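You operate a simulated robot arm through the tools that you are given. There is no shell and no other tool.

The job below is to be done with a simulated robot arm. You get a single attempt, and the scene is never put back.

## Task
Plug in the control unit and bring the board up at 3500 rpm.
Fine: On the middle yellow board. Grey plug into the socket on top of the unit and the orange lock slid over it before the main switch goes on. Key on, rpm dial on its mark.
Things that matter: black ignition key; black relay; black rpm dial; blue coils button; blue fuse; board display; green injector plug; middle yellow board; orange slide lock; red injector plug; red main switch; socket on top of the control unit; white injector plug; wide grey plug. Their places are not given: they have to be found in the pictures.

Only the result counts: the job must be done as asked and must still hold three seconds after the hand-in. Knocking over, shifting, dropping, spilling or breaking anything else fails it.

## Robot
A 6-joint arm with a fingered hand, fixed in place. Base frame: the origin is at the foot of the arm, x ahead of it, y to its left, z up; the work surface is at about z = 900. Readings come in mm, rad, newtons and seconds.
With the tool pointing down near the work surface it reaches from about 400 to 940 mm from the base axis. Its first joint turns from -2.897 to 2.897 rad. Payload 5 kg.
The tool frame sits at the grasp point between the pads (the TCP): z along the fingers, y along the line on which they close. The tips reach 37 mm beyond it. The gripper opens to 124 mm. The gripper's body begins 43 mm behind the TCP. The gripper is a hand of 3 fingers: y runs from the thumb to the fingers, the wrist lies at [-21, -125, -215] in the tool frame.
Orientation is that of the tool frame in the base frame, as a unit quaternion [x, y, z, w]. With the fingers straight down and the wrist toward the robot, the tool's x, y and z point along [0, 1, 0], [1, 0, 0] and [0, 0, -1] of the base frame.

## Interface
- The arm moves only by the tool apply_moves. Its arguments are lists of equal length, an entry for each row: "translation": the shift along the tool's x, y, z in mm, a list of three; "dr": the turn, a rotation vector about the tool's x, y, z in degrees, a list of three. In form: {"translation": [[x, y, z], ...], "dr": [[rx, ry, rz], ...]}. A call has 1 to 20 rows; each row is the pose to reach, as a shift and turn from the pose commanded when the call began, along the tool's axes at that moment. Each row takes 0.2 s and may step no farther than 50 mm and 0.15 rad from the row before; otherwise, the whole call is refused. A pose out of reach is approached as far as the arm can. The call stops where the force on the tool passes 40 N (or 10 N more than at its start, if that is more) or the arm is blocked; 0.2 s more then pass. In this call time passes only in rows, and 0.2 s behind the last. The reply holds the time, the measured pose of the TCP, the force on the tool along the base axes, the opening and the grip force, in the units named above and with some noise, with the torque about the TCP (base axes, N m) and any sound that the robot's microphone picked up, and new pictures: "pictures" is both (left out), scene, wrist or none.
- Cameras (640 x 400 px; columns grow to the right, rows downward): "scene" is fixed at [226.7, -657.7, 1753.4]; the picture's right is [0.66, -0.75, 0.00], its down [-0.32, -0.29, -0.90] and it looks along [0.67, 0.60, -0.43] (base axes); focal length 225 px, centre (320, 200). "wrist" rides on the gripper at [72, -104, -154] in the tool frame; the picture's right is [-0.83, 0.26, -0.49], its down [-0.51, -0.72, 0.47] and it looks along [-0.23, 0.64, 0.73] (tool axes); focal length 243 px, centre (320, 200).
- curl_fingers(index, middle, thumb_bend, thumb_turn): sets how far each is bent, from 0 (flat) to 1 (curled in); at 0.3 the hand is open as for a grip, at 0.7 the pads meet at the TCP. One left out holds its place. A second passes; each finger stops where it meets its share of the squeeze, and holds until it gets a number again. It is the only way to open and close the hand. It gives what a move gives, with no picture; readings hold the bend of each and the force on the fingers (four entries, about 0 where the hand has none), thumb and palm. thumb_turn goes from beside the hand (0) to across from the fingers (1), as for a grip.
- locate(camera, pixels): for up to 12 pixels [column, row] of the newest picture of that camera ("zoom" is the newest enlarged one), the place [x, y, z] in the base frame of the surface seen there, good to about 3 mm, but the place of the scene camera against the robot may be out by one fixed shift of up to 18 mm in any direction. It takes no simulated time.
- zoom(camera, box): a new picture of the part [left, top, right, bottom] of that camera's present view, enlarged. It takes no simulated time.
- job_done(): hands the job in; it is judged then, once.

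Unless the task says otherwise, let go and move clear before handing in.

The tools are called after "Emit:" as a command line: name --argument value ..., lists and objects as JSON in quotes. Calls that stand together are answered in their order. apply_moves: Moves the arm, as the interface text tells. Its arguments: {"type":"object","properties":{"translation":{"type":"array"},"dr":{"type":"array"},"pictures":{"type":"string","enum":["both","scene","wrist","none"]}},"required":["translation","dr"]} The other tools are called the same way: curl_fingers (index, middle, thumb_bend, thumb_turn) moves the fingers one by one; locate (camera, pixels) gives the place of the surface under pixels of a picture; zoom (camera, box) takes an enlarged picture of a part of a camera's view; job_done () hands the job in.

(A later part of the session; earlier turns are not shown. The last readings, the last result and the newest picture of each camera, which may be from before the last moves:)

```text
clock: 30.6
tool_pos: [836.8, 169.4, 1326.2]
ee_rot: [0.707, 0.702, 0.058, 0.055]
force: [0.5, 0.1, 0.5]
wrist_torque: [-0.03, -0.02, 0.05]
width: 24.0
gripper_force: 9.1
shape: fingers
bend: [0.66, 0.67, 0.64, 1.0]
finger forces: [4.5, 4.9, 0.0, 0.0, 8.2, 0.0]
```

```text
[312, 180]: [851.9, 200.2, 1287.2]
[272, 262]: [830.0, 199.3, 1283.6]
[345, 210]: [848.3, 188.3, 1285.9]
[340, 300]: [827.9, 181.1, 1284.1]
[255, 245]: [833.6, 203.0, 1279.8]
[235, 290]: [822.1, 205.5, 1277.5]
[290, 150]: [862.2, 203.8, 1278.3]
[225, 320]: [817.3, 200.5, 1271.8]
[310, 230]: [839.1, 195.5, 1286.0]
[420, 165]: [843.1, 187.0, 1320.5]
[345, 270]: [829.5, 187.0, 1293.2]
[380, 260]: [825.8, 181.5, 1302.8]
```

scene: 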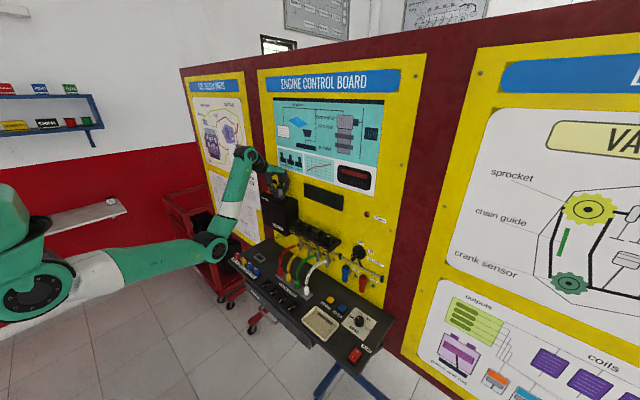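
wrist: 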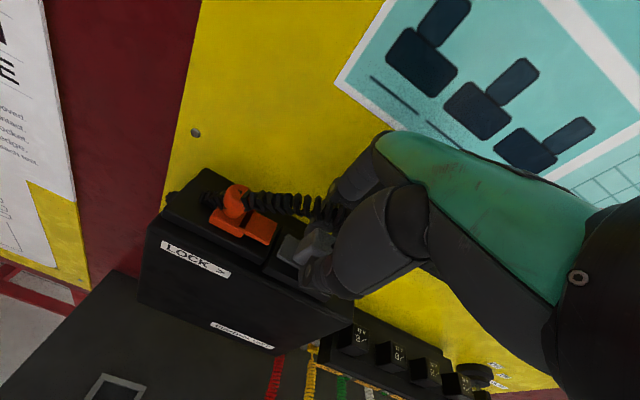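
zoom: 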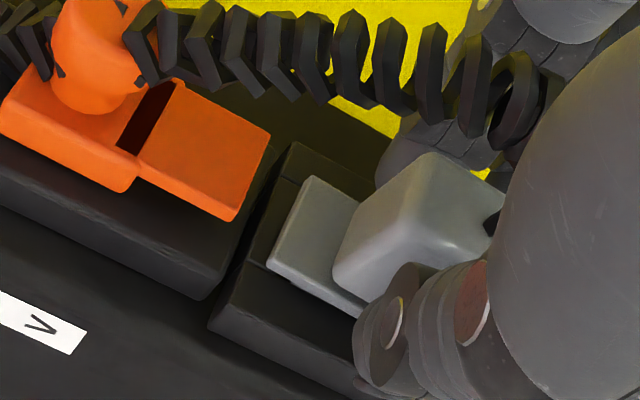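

The flange front edge is about 1 mm above the frame. I'll lower 3 mm more, easing the tilt by another 2°.

Emit:
apply_moves --translation '[[0, 0.7, 1.5], [0, 0.9, 3]]' --dr '[[1, 0, 0], [2, 0, 0]]' --pictures "wrist"

Emit:
zoom --camera "scene" --box '[272, 180, 302, 204]'

Emit:
zoom --camera "wrist" --box '[240, 190, 340, 290]'

```text
clock: 31.2
tool_pos: [839.2, 168.6, 1322.9]
ee_rot: [0.708, 0.703, 0.045, 0.043]
force: [2.9, 1.3, 6.0]
wrist_torque: [-0.05, -0.08, 0.05]
width: 23.7
gripper_force: 10.2
shape: fingers
bend: [0.66, 0.67, 0.65, 1.0]
finger forces: [5.8, 6.2, 0.1, 0.0, 8.5, 0.1]
```

wrist: 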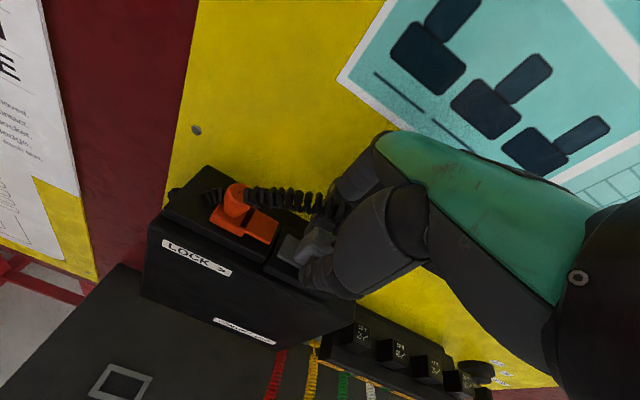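

```text
16.00 times, centred on (287, 192) of scene
```

zoom: 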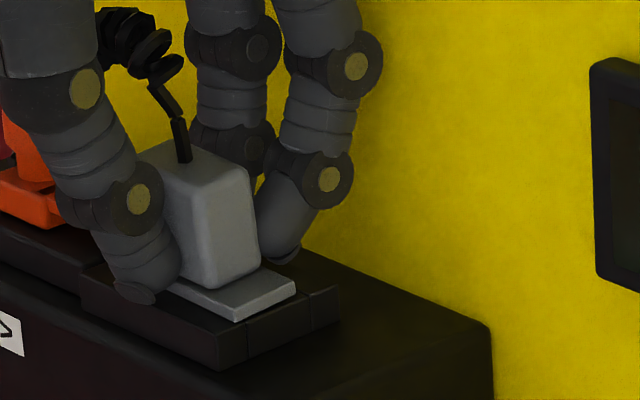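

```text
4.00 times, centred on (290, 240) of wrist
```

zoom: 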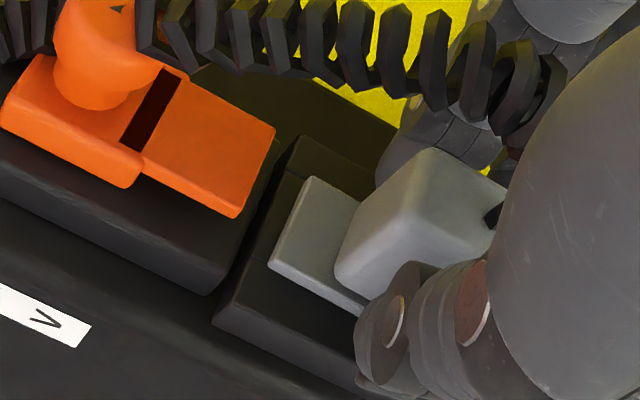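

There is now 6 N of upward push: the flange is on the frame. I'll check its level before pressing further.

Emit:
locate --camera "zoom" --pixels '[[313, 182], [274, 262], [345, 210], [340, 300], [255, 245], [240, 290], [295, 150], [310, 230], [290, 215], [420, 165], [210, 130], [240, 150]]'

Emit:
apply_moves --translation '[[0, 0.3, 1], [0, 0.5, 2]]' --dr '[[0.7, 0, 0], [1.4, 0, 0]]' --pictures "wrist"

```text
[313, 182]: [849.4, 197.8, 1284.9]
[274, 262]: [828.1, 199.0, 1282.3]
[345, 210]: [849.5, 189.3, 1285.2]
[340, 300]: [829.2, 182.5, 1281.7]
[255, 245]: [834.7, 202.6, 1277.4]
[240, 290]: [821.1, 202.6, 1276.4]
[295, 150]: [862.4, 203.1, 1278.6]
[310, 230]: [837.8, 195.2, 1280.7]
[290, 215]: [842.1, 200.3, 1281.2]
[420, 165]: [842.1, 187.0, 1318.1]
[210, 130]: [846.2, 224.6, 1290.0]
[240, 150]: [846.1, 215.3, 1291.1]
```

```text
clock: 31.9
tool_pos: [840.4, 168.6, 1321.7]
ee_rot: [0.709, 0.704, 0.038, 0.034]
force: [3.6, 0.8, 14.9]
wrist_torque: [-0.03, -0.18, 0.06]
width: 23.6
gripper_force: 11.6
shape: fingers
bend: [0.66, 0.67, 0.65, 1.0]
finger forces: [6.7, 7.2, 0.0, 0.0, 9.2, 0.0]
```

wrist: 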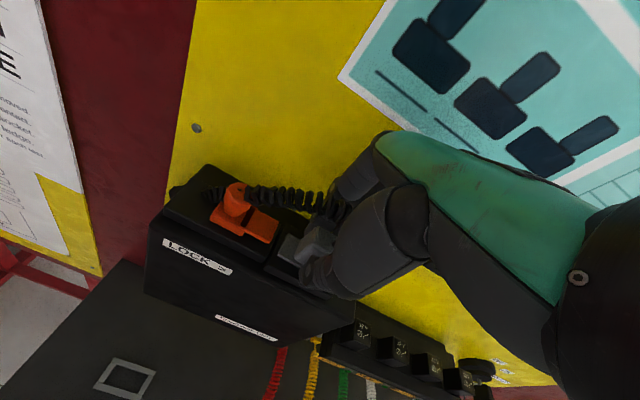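

The push is 15 N up at TCP z≈1322, exactly where full seating was expected. I'll release gently: thumb back, fingers just barely eased.

Emit:
curl_fingers --index 0.645 --middle 0.65 --thumb_bend 0.56

Emit:
zoom --camera "scene" --box '[272, 180, 302, 204]'

Emit:
zoom --camera "wrist" --box '[240, 190, 340, 290]'

```text
clock: 32.9
tool_pos: [839.1, 168.7, 1320.3]
ee_rot: [0.709, 0.704, 0.036, 0.033]
force: [-0.3, -0.7, -0.8]
wrist_torque: [-0.02, -0.02, -0.08]
width: 36.6
gripper_force: 1.0
shape: fingers
bend: [0.64, 0.65, 0.56, 1.0]
finger forces: [0.0, 1.2, 0.1, 0.0, 0.1, 0.0]
```

```text
16.00 times, centred on (287, 192) of scene
```

zoom: 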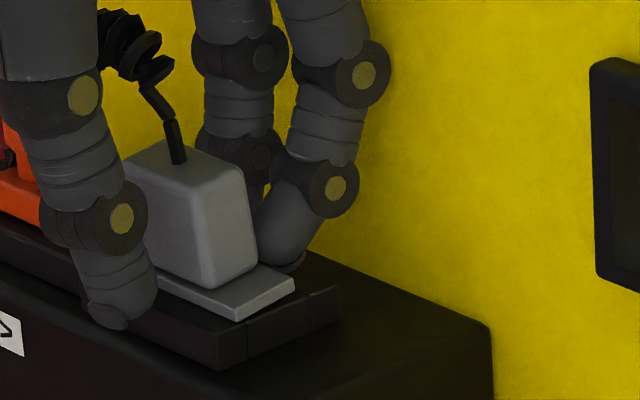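

```text
4.00 times, centred on (290, 240) of wrist
```

zoom: 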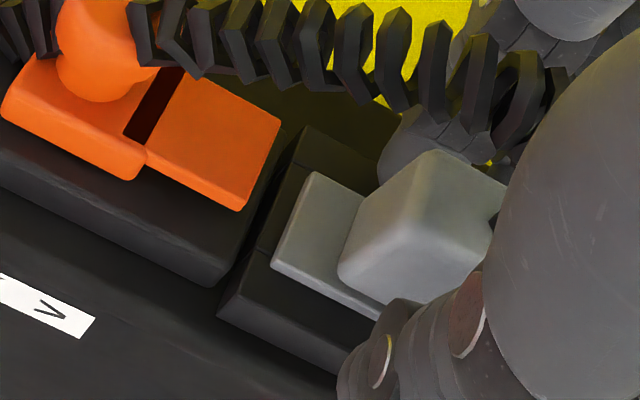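

The plug stays in the socket after release. I'll check flange and body levels.

Emit:
locate --camera "zoom" --pixels '[[315, 177], [277, 262], [355, 200], [345, 290], [262, 240], [245, 290], [305, 140], [310, 225], [425, 155], [405, 225], [495, 200], [475, 265]]'

```text
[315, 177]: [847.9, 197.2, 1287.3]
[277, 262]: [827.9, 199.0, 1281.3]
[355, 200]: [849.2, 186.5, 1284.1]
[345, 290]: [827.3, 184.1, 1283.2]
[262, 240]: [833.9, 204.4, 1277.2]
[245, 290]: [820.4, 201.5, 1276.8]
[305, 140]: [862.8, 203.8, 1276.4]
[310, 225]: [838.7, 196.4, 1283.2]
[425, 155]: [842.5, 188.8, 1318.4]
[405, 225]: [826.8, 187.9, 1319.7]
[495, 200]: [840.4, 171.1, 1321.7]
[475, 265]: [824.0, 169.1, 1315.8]
```

The plug sits in the socket but a little toward −x and possibly tilted, likely leaning against the fingers. I'll open the thumb wider, tilt the hand forward a bit so the fingertips part from the plug, and lift the hand clear.

Emit:
curl_fingers --thumb_bend 0.42

Emit:
apply_moves --translation '[[0, 0, 0], [0, 0, 0]]' --dr '[[-4, 0, 0], [-8, 0, 0]]' --pictures "wrist"

Emit:
zoom --camera "scene" --box '[272, 180, 302, 204]'

Emit:
zoom --camera "wrist" --box '[240, 190, 340, 290]'

```text
clock: 33.9
tool_pos: [839.3, 170.3, 1320.5]
ee_rot: [0.708, 0.704, 0.037, 0.035]
force: [-0.2, 0.4, -0.4]
wrist_torque: [-0.01, 0.04, 0.01]
width: 57.5
gripper_force: 0.5
shape: fingers
bend: [0.64, 0.65, 0.42, 0.99]
finger forces: [0.0, 1.3, 0.0, 0.0, 0.0, 0.1]
```

```text
clock: 34.5
tool_pos: [840.1, 168.1, 1321.3]
ee_rot: [0.704, 0.7, 0.085, 0.084]
force: [0.1, -0.1, -0.8]
wrist_torque: [-0.01, -0.02, 0.02]
width: 57.8
gripper_force: 0.1
shape: fingers
bend: [0.64, 0.65, 0.42, 0.99]
finger forces: [0.0, 0.0, 0.0, 0.0, 0.0, 0.1]
```

wrist: 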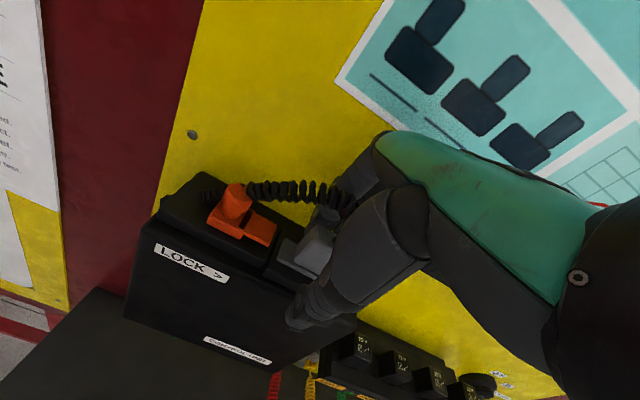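

```text
16.00 times, centred on (287, 192) of scene
```

zoom: 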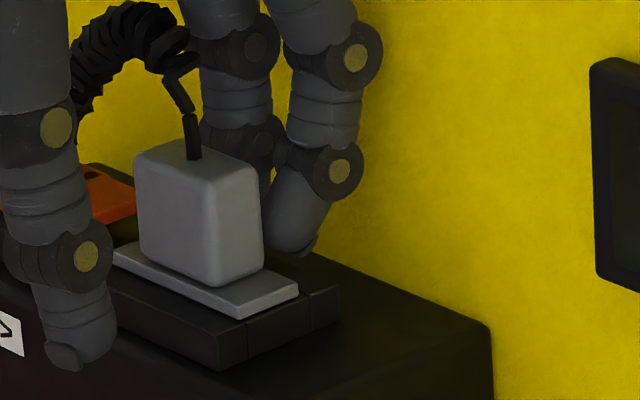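

```text
4.00 times, centred on (290, 240) of wrist
```

zoom: 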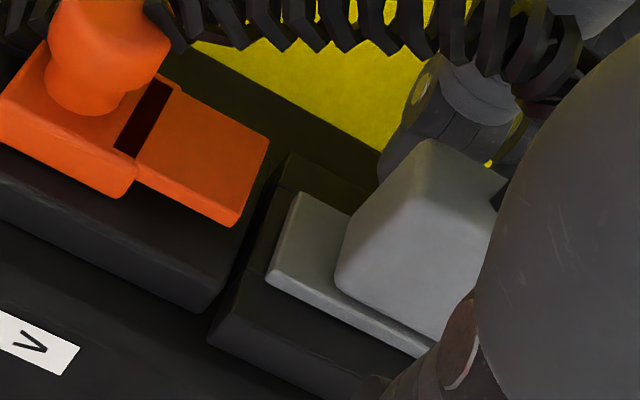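

All contacts are gone and the plug now stands upright on the frame. I'll measure its position again.

Emit:
locate --camera "zoom" --pixels '[[302, 198], [272, 272], [345, 220], [350, 305], [255, 250], [235, 300], [295, 160], [310, 245], [420, 150], [410, 215], [490, 200], [420, 340]]'

Emit:
apply_moves --translation '[[0, -1, -10], [0, -3, -25], [0, -8, -45], [0, -16, -70], [0, -24, -95]]' --dr '[[0, 0, 0], [0, 0, 0], [0, 0, 0], [0, 0, 0], [0, 0, 0]]'

Emit:
zoom --camera "wrist" --box '[180, 150, 340, 310]'

Emit:
zoom --camera "scene" --box '[262, 175, 302, 205]'

```text
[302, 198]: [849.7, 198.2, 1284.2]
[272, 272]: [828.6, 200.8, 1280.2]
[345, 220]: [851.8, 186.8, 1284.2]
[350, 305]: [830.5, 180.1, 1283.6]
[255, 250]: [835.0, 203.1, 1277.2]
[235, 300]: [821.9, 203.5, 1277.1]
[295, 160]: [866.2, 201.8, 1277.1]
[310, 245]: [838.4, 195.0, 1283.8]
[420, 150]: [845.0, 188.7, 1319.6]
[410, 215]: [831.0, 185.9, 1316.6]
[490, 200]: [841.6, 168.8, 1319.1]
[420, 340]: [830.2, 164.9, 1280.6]
```

```text
clock: 35.6
tool_pos: [793.4, 169.0, 1406.7]
ee_rot: [0.705, 0.699, 0.084, 0.083]
force: [-0.3, 0.6, -1.0]
wrist_torque: [0.01, -0.02, -0.04]
width: 57.8
gripper_force: 0.1
shape: fingers
bend: [0.64, 0.65, 0.42, 0.99]
finger forces: [0.0, 0.0, 0.0, 0.1, 0.1, 0.0]
```

scene: 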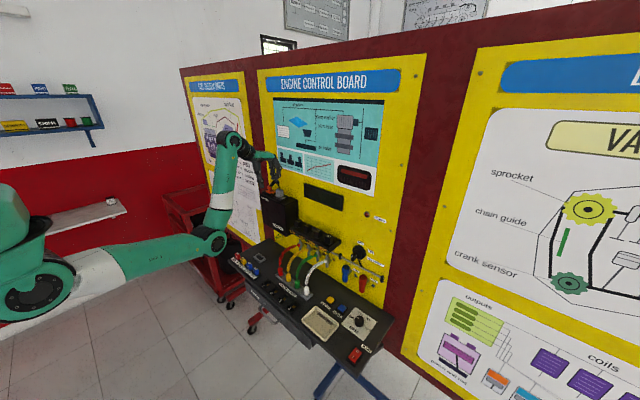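
wrist: 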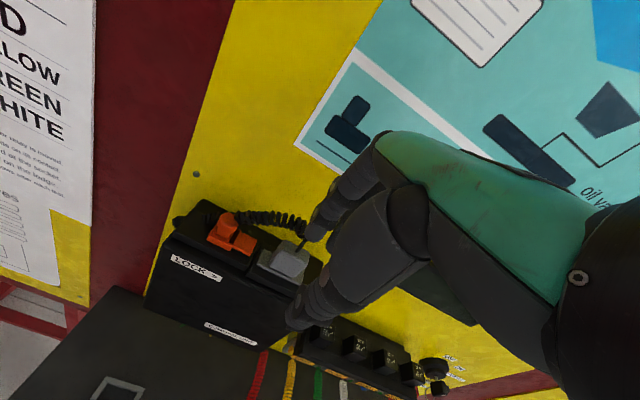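

```text
2.50 times, centred on (260, 230) of wrist
```

zoom: 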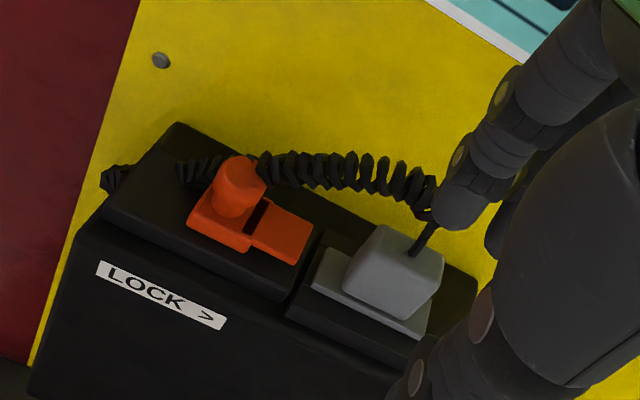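

```text
13.33 times, centred on (282, 190) of scene
```

zoom: 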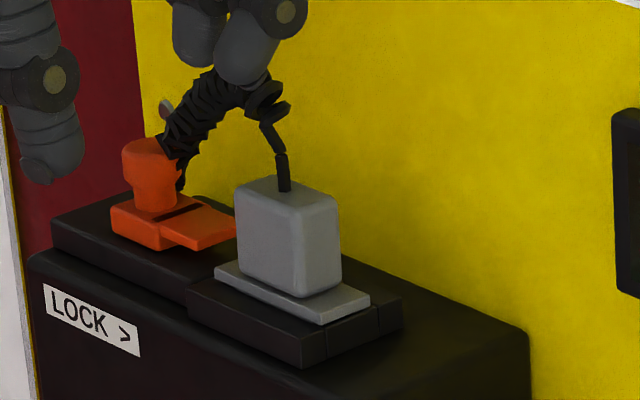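

The plug stands with its flange on the frame, well placed. To be sure it rests on its contact, I'll press it from above with the two fingertips: first I'll upright the hand over it at TCP (830,170.5,1375).

Emit:
apply_moves --translation '[[0.5, 9.3, 10], [1, 18.7, 24], [1.5, 28, 39.7]]' --dr '[[4.5, 0, 0], [9, 0, 0], [13.6, 0, 0]]'

Emit:
zoom --camera "wrist" --box '[200, 150, 360, 310]'

Emit:
zoom --camera "scene" --box '[262, 160, 307, 205]'

```text
clock: 36.5
tool_pos: [829.1, 170.6, 1374.6]
ee_rot: [0.71, 0.704, 0.002, -0.001]
force: [0.1, 0.3, 0.1]
wrist_torque: [0.01, -0.04, 0.02]
width: 57.6
gripper_force: 0.0
shape: fingers
bend: [0.64, 0.65, 0.42, 0.99]
finger forces: [0.0, 0.1, 0.0, 0.1, 0.1, 0.0]
```

scene: 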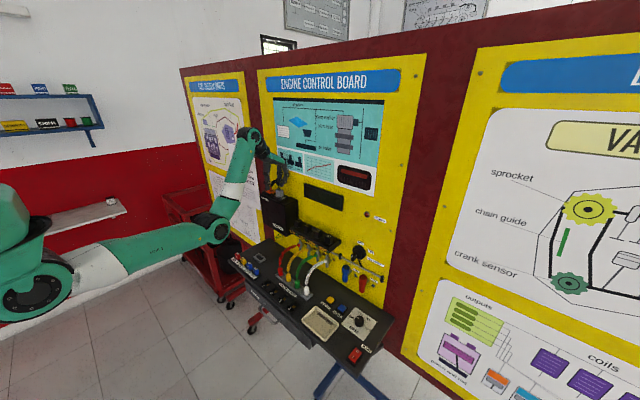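
wrist: 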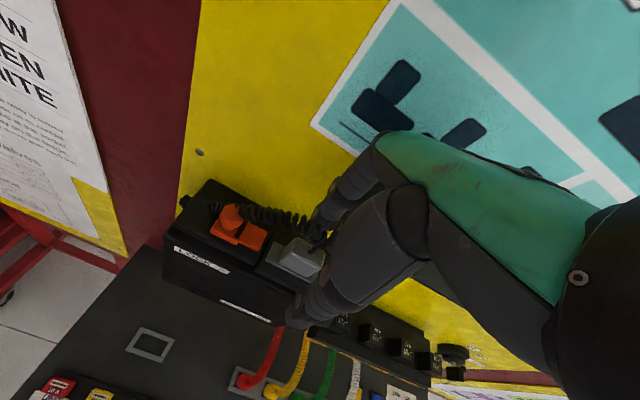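

```text
2.50 times, centred on (280, 230) of wrist
```

zoom: 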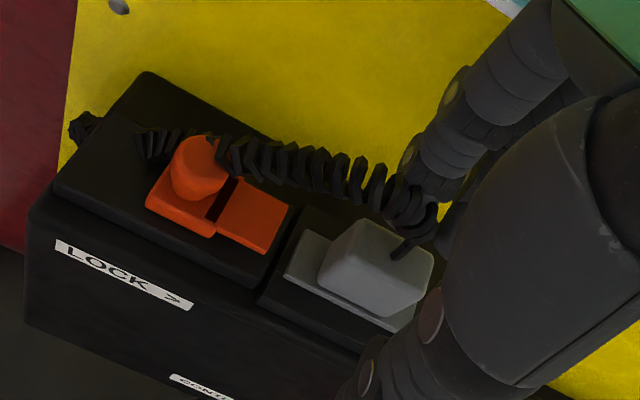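

```text
8.89 times, centred on (284, 182) of scene
```

zoom: 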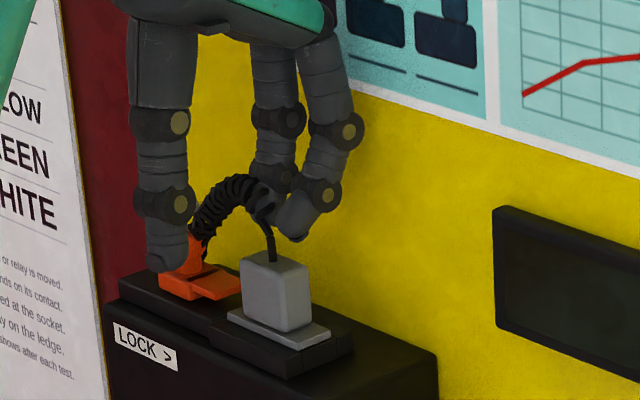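

The hand is upright above the plug. From here I can measure the plug and lock precisely.

Emit:
zoom --camera "wrist" --box '[225, 190, 315, 260]'

```text
5.71 times, centred on (270, 225) of wrist
```

zoom: 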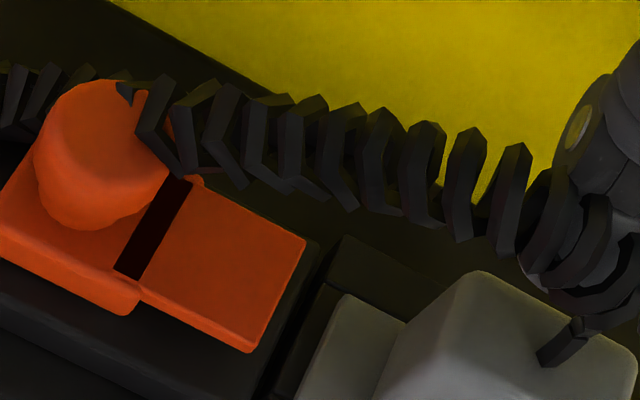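

Emit:
zoom --camera "wrist" --box '[240, 215, 340, 290]'

Emit:
locate --camera "zoom" --pixels '[[255, 178], [208, 265], [440, 355], [430, 375], [345, 160], [305, 240], [425, 300], [470, 220], [365, 225], [240, 150], [160, 265], [350, 380]]'

```text
5.33 times, centred on (290, 252) of wrist
```

zoom: 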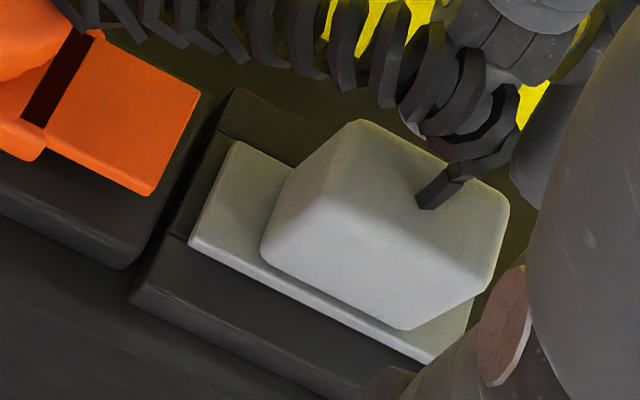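

```text
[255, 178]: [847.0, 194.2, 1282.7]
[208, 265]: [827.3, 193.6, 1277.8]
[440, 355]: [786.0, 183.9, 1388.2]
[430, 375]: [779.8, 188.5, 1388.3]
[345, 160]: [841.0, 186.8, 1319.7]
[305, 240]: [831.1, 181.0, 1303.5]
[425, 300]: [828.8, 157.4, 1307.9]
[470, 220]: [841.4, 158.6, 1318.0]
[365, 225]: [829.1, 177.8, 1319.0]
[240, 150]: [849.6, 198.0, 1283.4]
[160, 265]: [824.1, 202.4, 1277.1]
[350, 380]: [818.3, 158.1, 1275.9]
```

The flange rests on the end strips of the frame, about 2–3 mm toward −x of centre. I'll press it down from above with the index and middle tips, stepping until force builds.

Emit:
apply_moves --translation '[[0, 1, 8], [0, 1.5, 14], [0, 1.5, 17]]' --dr '[[0, 0, 0], [0, 0, 0], [0, 0, 0]]' --pictures "wrist"

Emit:
zoom --camera "scene" --box '[267, 165, 302, 200]'

```text
clock: 37.2
tool_pos: [832.4, 170.3, 1358.0]
ee_rot: [0.709, 0.705, 0.002, 0.0]
force: [1.8, -0.3, 6.6]
wrist_torque: [-0.07, -0.14, 0.01]
width: 58.0
gripper_force: 3.0
shape: fingers
bend: [0.64, 0.65, 0.42, 0.99]
finger forces: [0.0, 6.1, 0.1, 0.0, 0.0, 0.0]
```

wrist: 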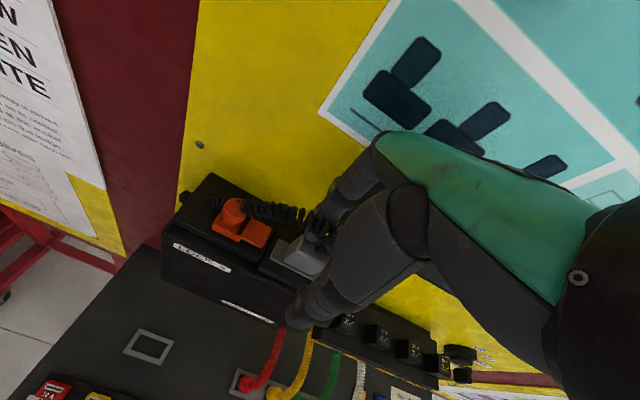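

```text
11.43 times, centred on (284, 182) of scene
```

zoom: 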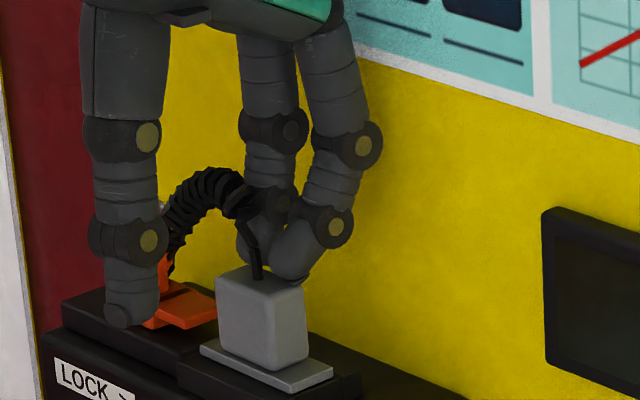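

Only the middle tip presses (6 N), near the plug's rear edge. I'll lift slightly, shift 4 mm toward −x, even out the index, and press again.

Emit:
apply_moves --translation '[[0, 0, -5], [0, -5, -5]]' --dr '[[0, 0, 0], [0, 0, 0]]' --pictures "none"

Emit:
curl_fingers --index 0.64 --middle 0.64

Emit:
apply_moves --translation '[[0, 0, 4], [0, 0, 7], [0, 0, 9]]' --dr '[[0, 0, 0], [0, 0, 0], [0, 0, 0]]' --pictures "wrist"

Emit:
zoom --camera "scene" --box '[267, 165, 302, 200]'

```text
clock: 37.9
tool_pos: [827.3, 170.1, 1362.9]
ee_rot: [0.709, 0.705, 0.001, -0.001]
force: [-0.5, -0.4, -0.7]
wrist_torque: [-0.01, 0.02, -0.01]
width: 58.0
gripper_force: 0.2
shape: fingers
bend: [0.64, 0.65, 0.42, 0.99]
finger forces: [0.1, 0.1, 0.0, 0.0, 0.1, 0.0]
```

```text
clock: 38.9
tool_pos: [828.3, 170.4, 1363.8]
ee_rot: [0.71, 0.705, 0.001, -0.001]
force: [-0.3, -0.6, 0.5]
wrist_torque: [0.0, 0.01, 0.0]
width: 58.0
gripper_force: 0.2
shape: fingers
bend: [0.64, 0.64, 0.42, 0.99]
finger forces: [0.1, 0.0, 0.1, 0.0, 0.1, 0.0]
```

```text
clock: 39.6
tool_pos: [825.9, 169.7, 1359.8]
ee_rot: [0.71, 0.705, 0.007, 0.002]
force: [5.0, 1.3, 34.5]
wrist_torque: [0.42, -0.93, -0.03]
width: 57.4
gripper_force: 17.3
shape: fingers
bend: [0.64, 0.64, 0.42, 0.99]
finger forces: [30.1, 4.5, 0.0, 0.0, 0.0, 0.0]
```

wrist: 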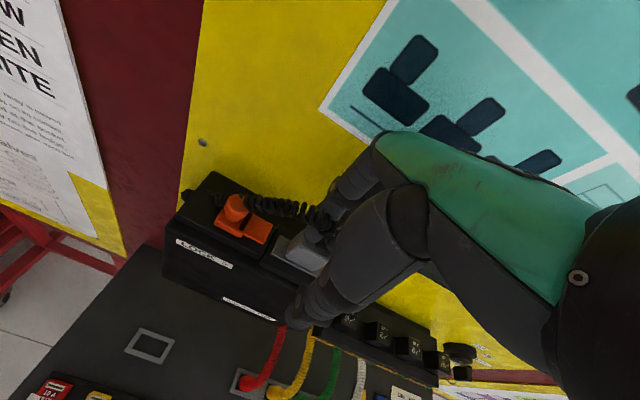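

```text
11.43 times, centred on (284, 182) of scene
```

zoom: 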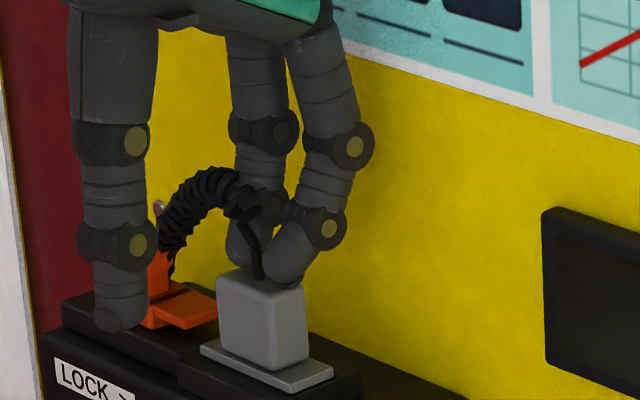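

The plug took 34 N without moving further, so it is firmly on its contact. Next is the lock: I'll lift, move left beyond the orange knob, and look before lowering.

Emit:
apply_moves --translation '[[0, 0, -15], [0, 0, -38], [42, 0, -38], [84, 0, -38], [126, 0, -38]]' --dr '[[0, 0, 0], [0, 0, 0], [0, 0, 0], [0, 0, 0], [0, 0, 0]]'

Emit:
zoom --camera "scene" --box '[250, 160, 305, 205]'

Emit:
zoom --camera "wrist" --box '[250, 150, 450, 320]'

```text
clock: 40.9
tool_pos: [827.9, 297.2, 1393.0]
ee_rot: [0.709, 0.705, 0.002, -0.002]
force: [0.2, 1.2, -0.3]
wrist_torque: [0.04, 0.02, 0.02]
width: 58.2
gripper_force: 0.2
shape: fingers
bend: [0.64, 0.64, 0.42, 0.99]
finger forces: [0.0, 0.0, 0.0, 0.1, 0.0, 0.0]
```

scene: 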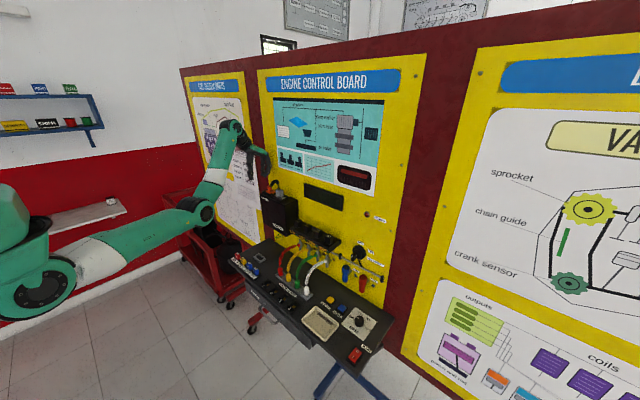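
wrist: 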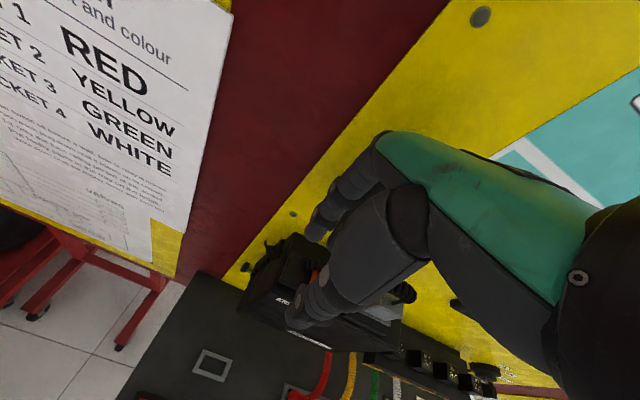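

```text
8.89 times, centred on (278, 182) of scene
```

zoom: 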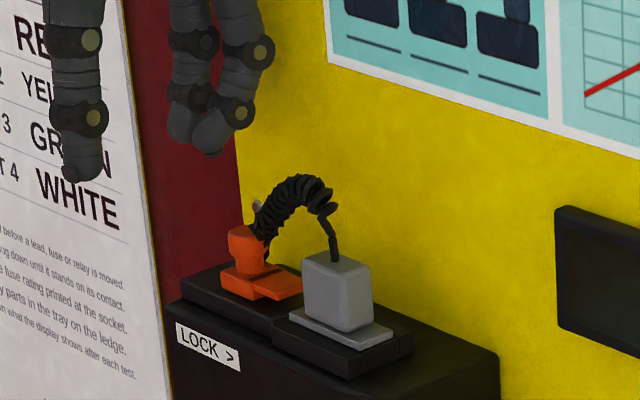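

```text
2.35 times, centred on (350, 235) of wrist
```

zoom: 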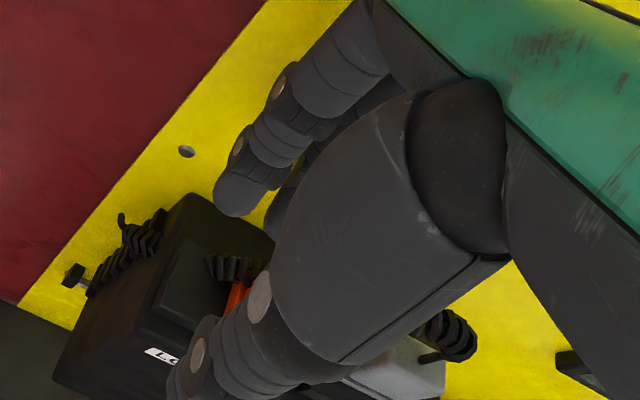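

The plug sits level in the socket. I'll locate the middle fingertip and the knob in this scene zoom so the relative offset is right.

Emit:
zoom --camera "scene" --box '[250, 160, 305, 205]'

Emit:
locate --camera "zoom" --pixels '[[212, 148], [220, 130], [180, 132], [245, 232], [245, 260], [275, 290], [295, 285], [380, 335], [330, 265], [82, 170], [262, 240], [230, 245]]'

```text
8.89 times, centred on (278, 182) of scene
```

zoom: 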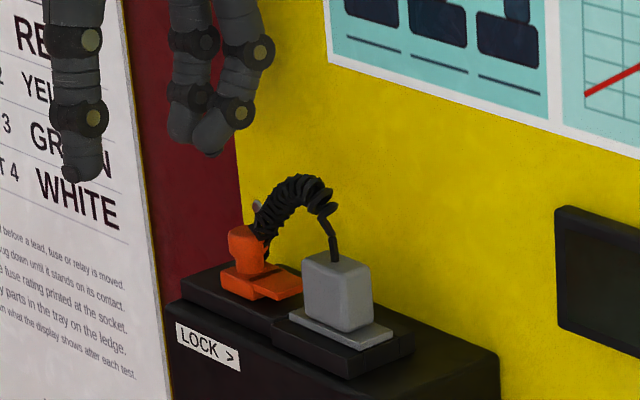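

```text
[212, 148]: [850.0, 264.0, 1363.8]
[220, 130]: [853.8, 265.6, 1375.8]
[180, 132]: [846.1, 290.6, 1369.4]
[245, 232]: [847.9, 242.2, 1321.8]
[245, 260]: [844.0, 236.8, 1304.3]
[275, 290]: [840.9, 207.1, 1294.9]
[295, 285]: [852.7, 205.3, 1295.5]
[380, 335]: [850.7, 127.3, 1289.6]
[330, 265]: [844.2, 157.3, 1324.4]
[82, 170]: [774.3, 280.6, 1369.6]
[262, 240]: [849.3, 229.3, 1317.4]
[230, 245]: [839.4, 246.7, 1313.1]
```

In scene coordinates the middle tip (850,264) is about 14 mm left of the knob's left edge and 3 mm too deep. I'll lower beside the knob with a 3 mm correction.

Emit:
apply_moves --translation '[[0, -3, 20], [0, -3, 40], [0, -3, 54]]' --dr '[[0, 0, 0], [0, 0, 0], [0, 0, 0]]' --pictures "wrist"

Emit:
zoom --camera "scene" --box '[250, 165, 300, 205]'

```text
clock: 41.6
tool_pos: [824.5, 296.2, 1338.4]
ee_rot: [0.71, 0.704, 0.002, -0.001]
force: [-0.2, 0.7, -0.4]
wrist_torque: [0.04, 0.01, -0.02]
width: 58.1
gripper_force: 0.0
shape: fingers
bend: [0.64, 0.64, 0.42, 0.99]
finger forces: [0.0, 0.1, 0.0, 0.0, 0.1, 0.1]
```

wrist: 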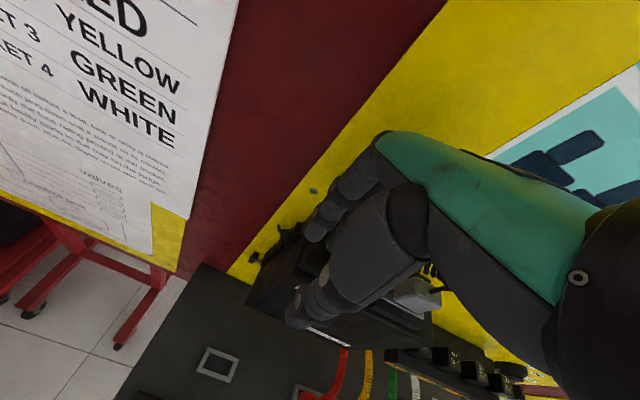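

```text
10.00 times, centred on (275, 185) of scene
```

zoom: 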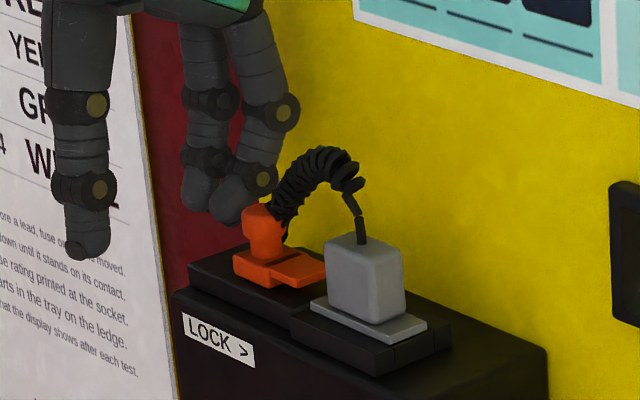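

The middle tip is beside the knob. I'll go 3 mm lower and then push toward −y step by step.

Emit:
apply_moves --translation '[[0, 0, 3], [-5, 0, 3], [-10, 0, 3], [-14, 0, 3], [-17, 0, 3]]' --dr '[[0, 0, 0], [0, 0, 0], [0, 0, 0], [0, 0, 0], [0, 0, 0]]' --pictures "wrist"

Emit:
zoom --camera "scene" --box '[255, 170, 295, 200]'

```text
clock: 42.9
tool_pos: [824.3, 279.6, 1336.0]
ee_rot: [0.71, 0.704, 0.001, 0.0]
force: [0.0, 0.9, 0.1]
wrist_torque: [-0.01, 0.01, 0.03]
width: 58.1
gripper_force: 0.4
shape: fingers
bend: [0.64, 0.64, 0.42, 0.99]
finger forces: [0.0, 0.2, 0.0, 0.1, 0.0, 0.0]
```

wrist: 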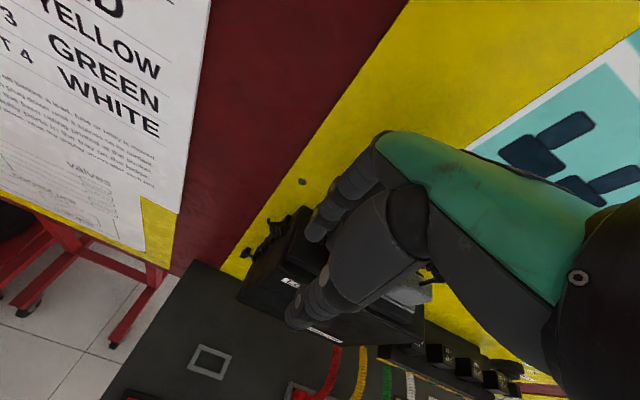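

```text
13.33 times, centred on (275, 185) of scene
```

zoom: 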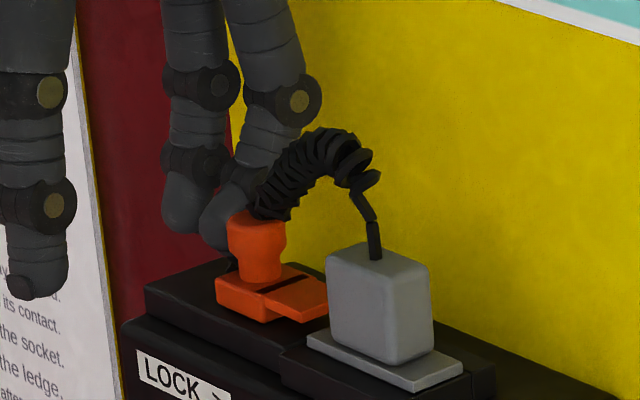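

The fingertip is just reaching the knob. I'll keep pushing toward −y in 3 mm steps.

Emit:
apply_moves --translation '[[-3, 0, 0], [-6, 0, 0], [-9, 0, 0], [-12, 0, 0]]' --dr '[[0, 0, 0], [0, 0, 0], [0, 0, 0], [0, 0, 0]]' --pictures "wrist"

Emit:
zoom --camera "scene" --box '[255, 170, 295, 200]'

```text
clock: 43.9
tool_pos: [825.1, 267.9, 1335.4]
ee_rot: [0.71, 0.704, 0.0, -0.001]
force: [1.2, -0.1, -0.9]
wrist_torque: [0.02, 0.03, 0.01]
width: 58.0
gripper_force: 0.1
shape: fingers
bend: [0.64, 0.64, 0.42, 0.99]
finger forces: [0.0, 0.0, 0.1, 0.0, 0.0, 0.0]
```

wrist: 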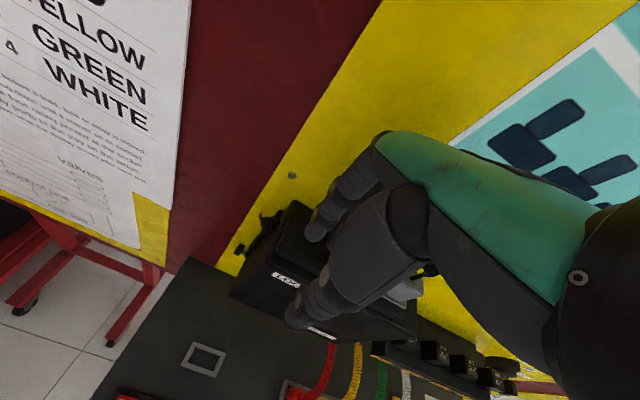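

```text
13.33 times, centred on (275, 185) of scene
```

zoom: 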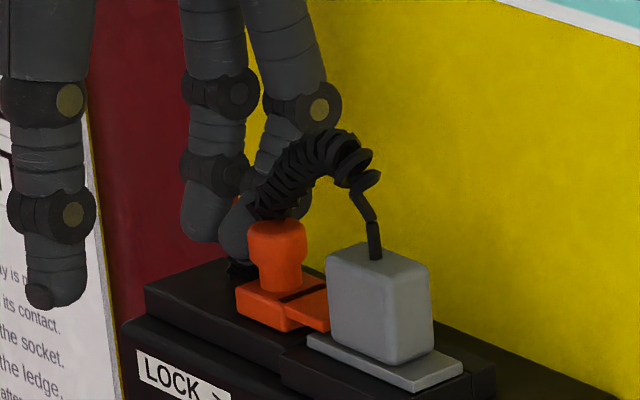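

The lock slides easily; its tongue is now coming over the flange. I'll continue until it meets its stop.

Emit:
apply_moves --translation '[[-3, 0, 0], [-6, 0, 0], [-9, 0, 0]]' --dr '[[0, 0, 0], [0, 0, 0], [0, 0, 0]]' --pictures "wrist"

Emit:
zoom --camera "scene" --box '[255, 170, 295, 200]'

```text
clock: 44.6
tool_pos: [823.6, 261.3, 1335.1]
ee_rot: [0.709, 0.705, 0.002, -0.001]
force: [0.2, 17.7, 0.5]
wrist_torque: [0.48, -0.06, 0.39]
width: 57.9
gripper_force: 8.3
shape: fingers
bend: [0.64, 0.64, 0.42, 0.99]
finger forces: [0.1, 17.3, 0.0, 0.0, 0.0, 0.0]
```

wrist: 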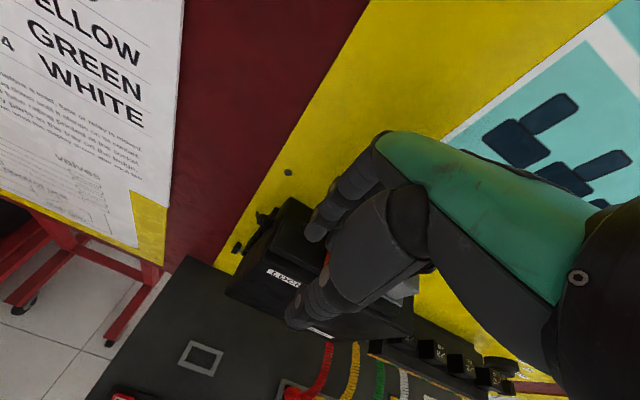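

```text
13.33 times, centred on (275, 185) of scene
```

zoom: 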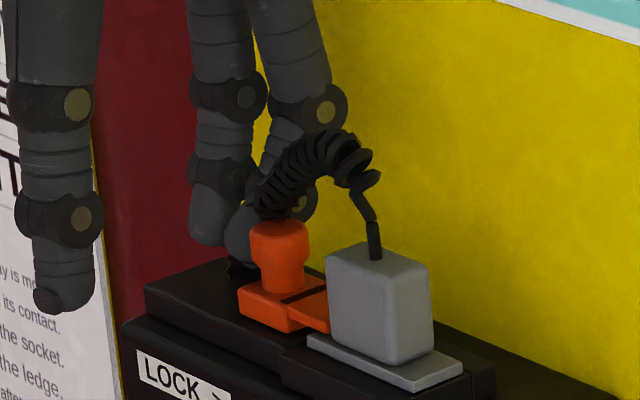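

The push met a stop (17.7 N). I'll look closely to see whether the tongue lies over the flange or is stopped against it.

Emit:
zoom --camera "scene" --box '[268, 180, 290, 200]'

Emit:
apply_moves --translation '[[8, 0, 0], [12, 0, -25], [12, -10, -60], [-15, -30, -80], [-50, -45, -85]]' --dr '[[0, 0, 0], [0, 0, 0], [0, 0, 0], [0, 0, 0], [0, 0, 0]]'

Emit:
zoom --camera "scene" --box '[263, 178, 295, 202]'

Emit:
zoom --camera "wrist" --box '[180, 180, 400, 340]'

```text
16.00 times, centred on (279, 190) of scene
```

zoom: 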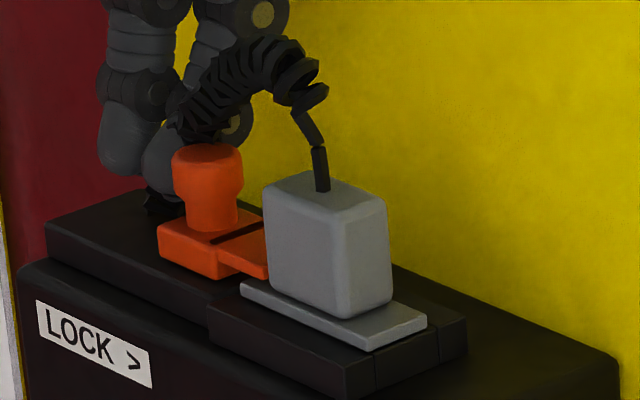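

```text
clock: 45.9
tool_pos: [793.5, 212.6, 1417.4]
ee_rot: [0.709, 0.705, 0.002, 0.0]
force: [0.4, 0.6, -0.1]
wrist_torque: [-0.02, 0.01, -0.02]
width: 58.1
gripper_force: 0.1
shape: fingers
bend: [0.64, 0.64, 0.42, 0.99]
finger forces: [0.1, 0.0, 0.0, 0.0, 0.1, 0.1]
out of reach, approached as far as the arm can: row 5
```

scene: 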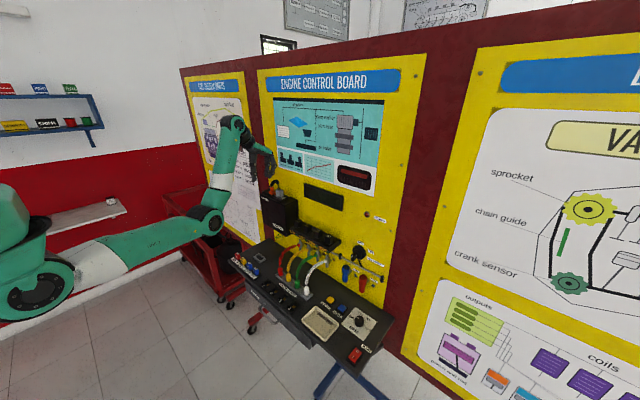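
wrist: 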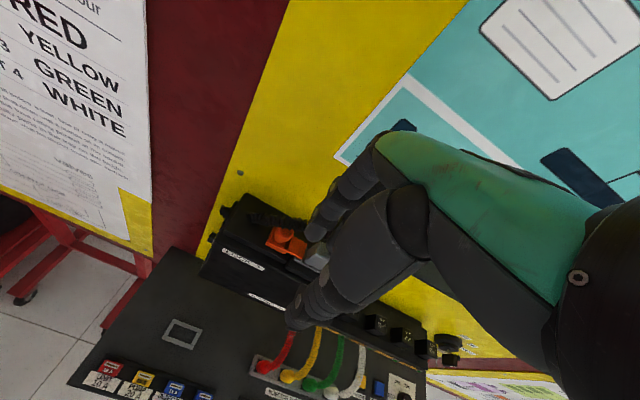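

```text
16.00 times, centred on (279, 190) of scene
```

zoom: 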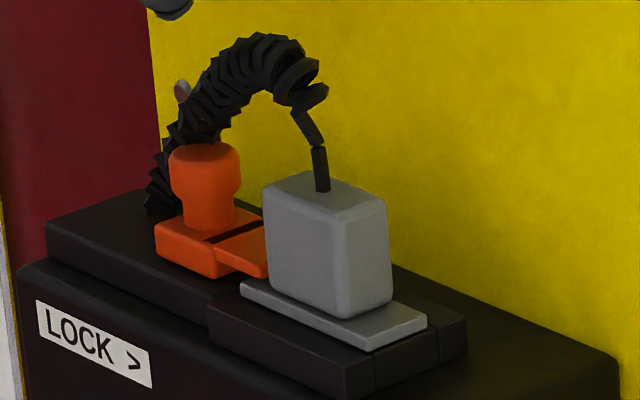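

```text
2.50 times, centred on (290, 260) of wrist
```

zoom: 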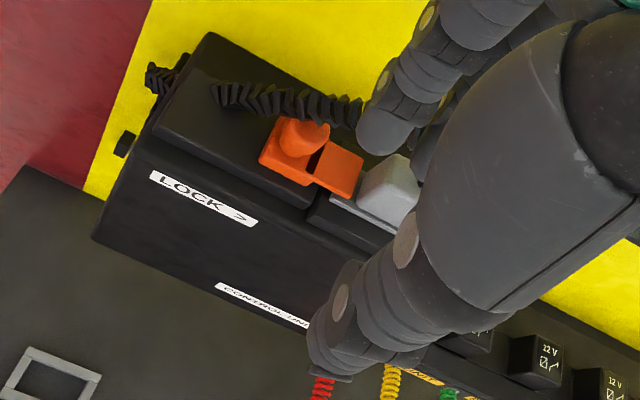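

The orange tongue now overlaps the flange's end and abuts the plug body. I'll check with a close wrist zoom and coordinates.

Emit:
zoom --camera "wrist" --box '[255, 215, 345, 275]'

Emit:
locate --camera "zoom" --pixels '[[225, 110], [350, 210], [300, 165], [370, 140], [335, 225], [400, 230], [410, 160], [435, 150], [300, 250], [480, 200]]'

```text
6.67 times, centred on (300, 245) of wrist
```

zoom: 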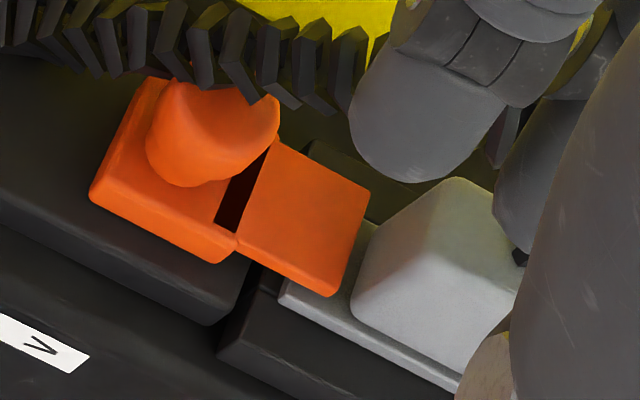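

```text
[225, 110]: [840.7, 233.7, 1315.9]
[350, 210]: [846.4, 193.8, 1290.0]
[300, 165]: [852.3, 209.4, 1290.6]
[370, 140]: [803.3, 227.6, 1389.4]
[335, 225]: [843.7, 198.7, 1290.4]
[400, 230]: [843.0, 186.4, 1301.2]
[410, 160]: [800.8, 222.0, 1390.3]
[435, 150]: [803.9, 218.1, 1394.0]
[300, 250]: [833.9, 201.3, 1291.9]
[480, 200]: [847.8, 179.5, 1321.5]
```

The tongue's front edge is at y≈192, overlapping the flange end (y≈199) by several mm and stopped firmly, so the lock is over the plug. Next is the main switch: I'll tilt the hand for wrist comfort and travel down in front of the board to above the switch.

Emit:
apply_moves --translation '[[0, -10, 0], [0, -20, 0], [0, -30, 0], [-38, -43, 27], [-76.5, -56.5, 53.5], [-115, -69.8, 80], [-153, -83, 107], [-188, -94.7, 125], [-223, -106.3, 143.7], [-258, -118, 162], [-293, -129.7, 180.3], [-328, -141.3, 198.7], [-363, -153, 217], [-400, -154, 237], [-437, -155, 257], [-474, -156, 277], [-511, -157, 297], [-549, -158, 317], [-586, -159, 337], [-623, -160, 357]]' --dr '[[-7, 0, 0], [-14, 0, 0], [-20, 0, 0], [-20, 0, 0], [-20, 0, 0], [-20, 0, 0], [-20, 0, 0], [-20, 0, 0], [-20, 0, 0], [-20, 0, 0], [-20, 0, 0], [-20, 0, 0], [-20, 0, 0], [-20, 0, 0], [-20, 0, 0], [-20, 0, 0], [-20, 0, 0], [-20, 0, 0], [-20, 0, 0], [-20, 0, 0]]'

```text
clock: 50.0
tool_pos: [630.0, -410.6, 1056.1]
ee_rot: [0.698, 0.695, 0.124, 0.123]
force: [0.0, -0.2, 0.2]
wrist_torque: [-0.02, 0.0, -0.01]
width: 57.7
gripper_force: 0.0
shape: fingers
bend: [0.64, 0.64, 0.42, 0.99]
finger forces: [0.0, 0.1, 0.0, 0.0, 0.0, 0.0]
```

scene: 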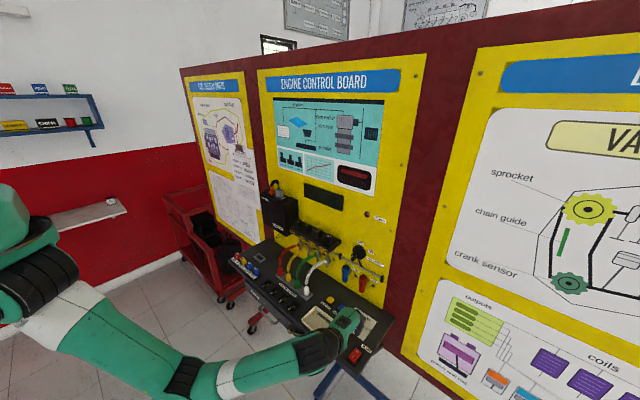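
wrist: 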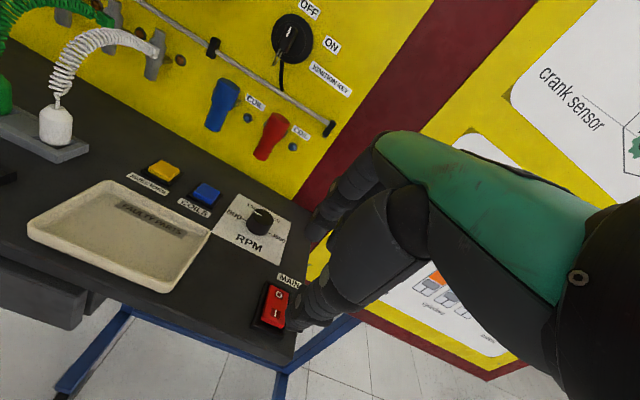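

The arm is over the switch area at (630,-411,1056) and the wrist camera now sees the switch (275,305), dial (260,222) and key (290,38) closely. I'll zoom in and locate all of them.

Emit:
zoom --camera "wrist" --box '[235, 260, 315, 350]'

Emit:
locate --camera "zoom" --pixels '[[330, 160], [310, 235], [292, 270], [300, 130], [370, 155], [345, 285], [265, 230], [260, 270], [345, 200], [320, 195], [390, 165], [330, 300]]'

Emit:
zoom --camera "wrist" --box '[205, 185, 305, 270]'

Emit:
zoom --camera "wrist" --box '[240, 0, 360, 100]'

```text
4.44 times, centred on (275, 305) of wrist
```

zoom: 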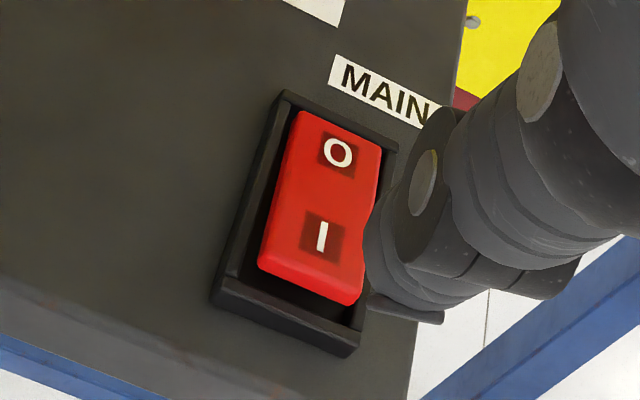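

```text
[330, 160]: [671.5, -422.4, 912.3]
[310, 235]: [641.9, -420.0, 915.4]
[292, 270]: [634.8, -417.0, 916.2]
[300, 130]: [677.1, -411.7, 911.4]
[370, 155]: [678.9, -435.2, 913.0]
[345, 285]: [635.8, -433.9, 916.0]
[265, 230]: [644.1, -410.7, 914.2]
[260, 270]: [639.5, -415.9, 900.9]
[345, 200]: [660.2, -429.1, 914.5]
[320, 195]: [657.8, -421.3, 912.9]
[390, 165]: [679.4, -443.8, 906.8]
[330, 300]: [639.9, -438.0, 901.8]
```

```text
4.71 times, centred on (255, 228) of wrist
```

zoom: 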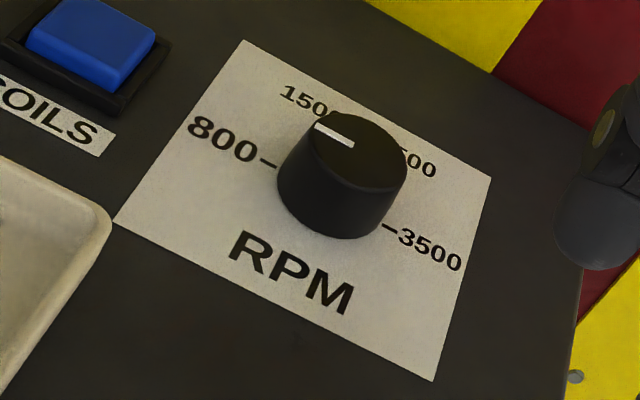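

```text
4.00 times, centred on (300, 50) of wrist
```

zoom: 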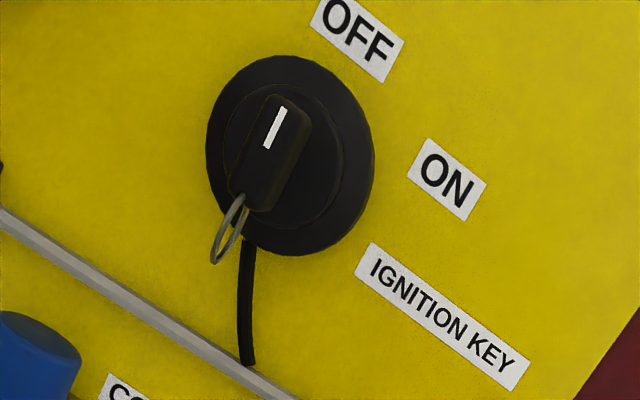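

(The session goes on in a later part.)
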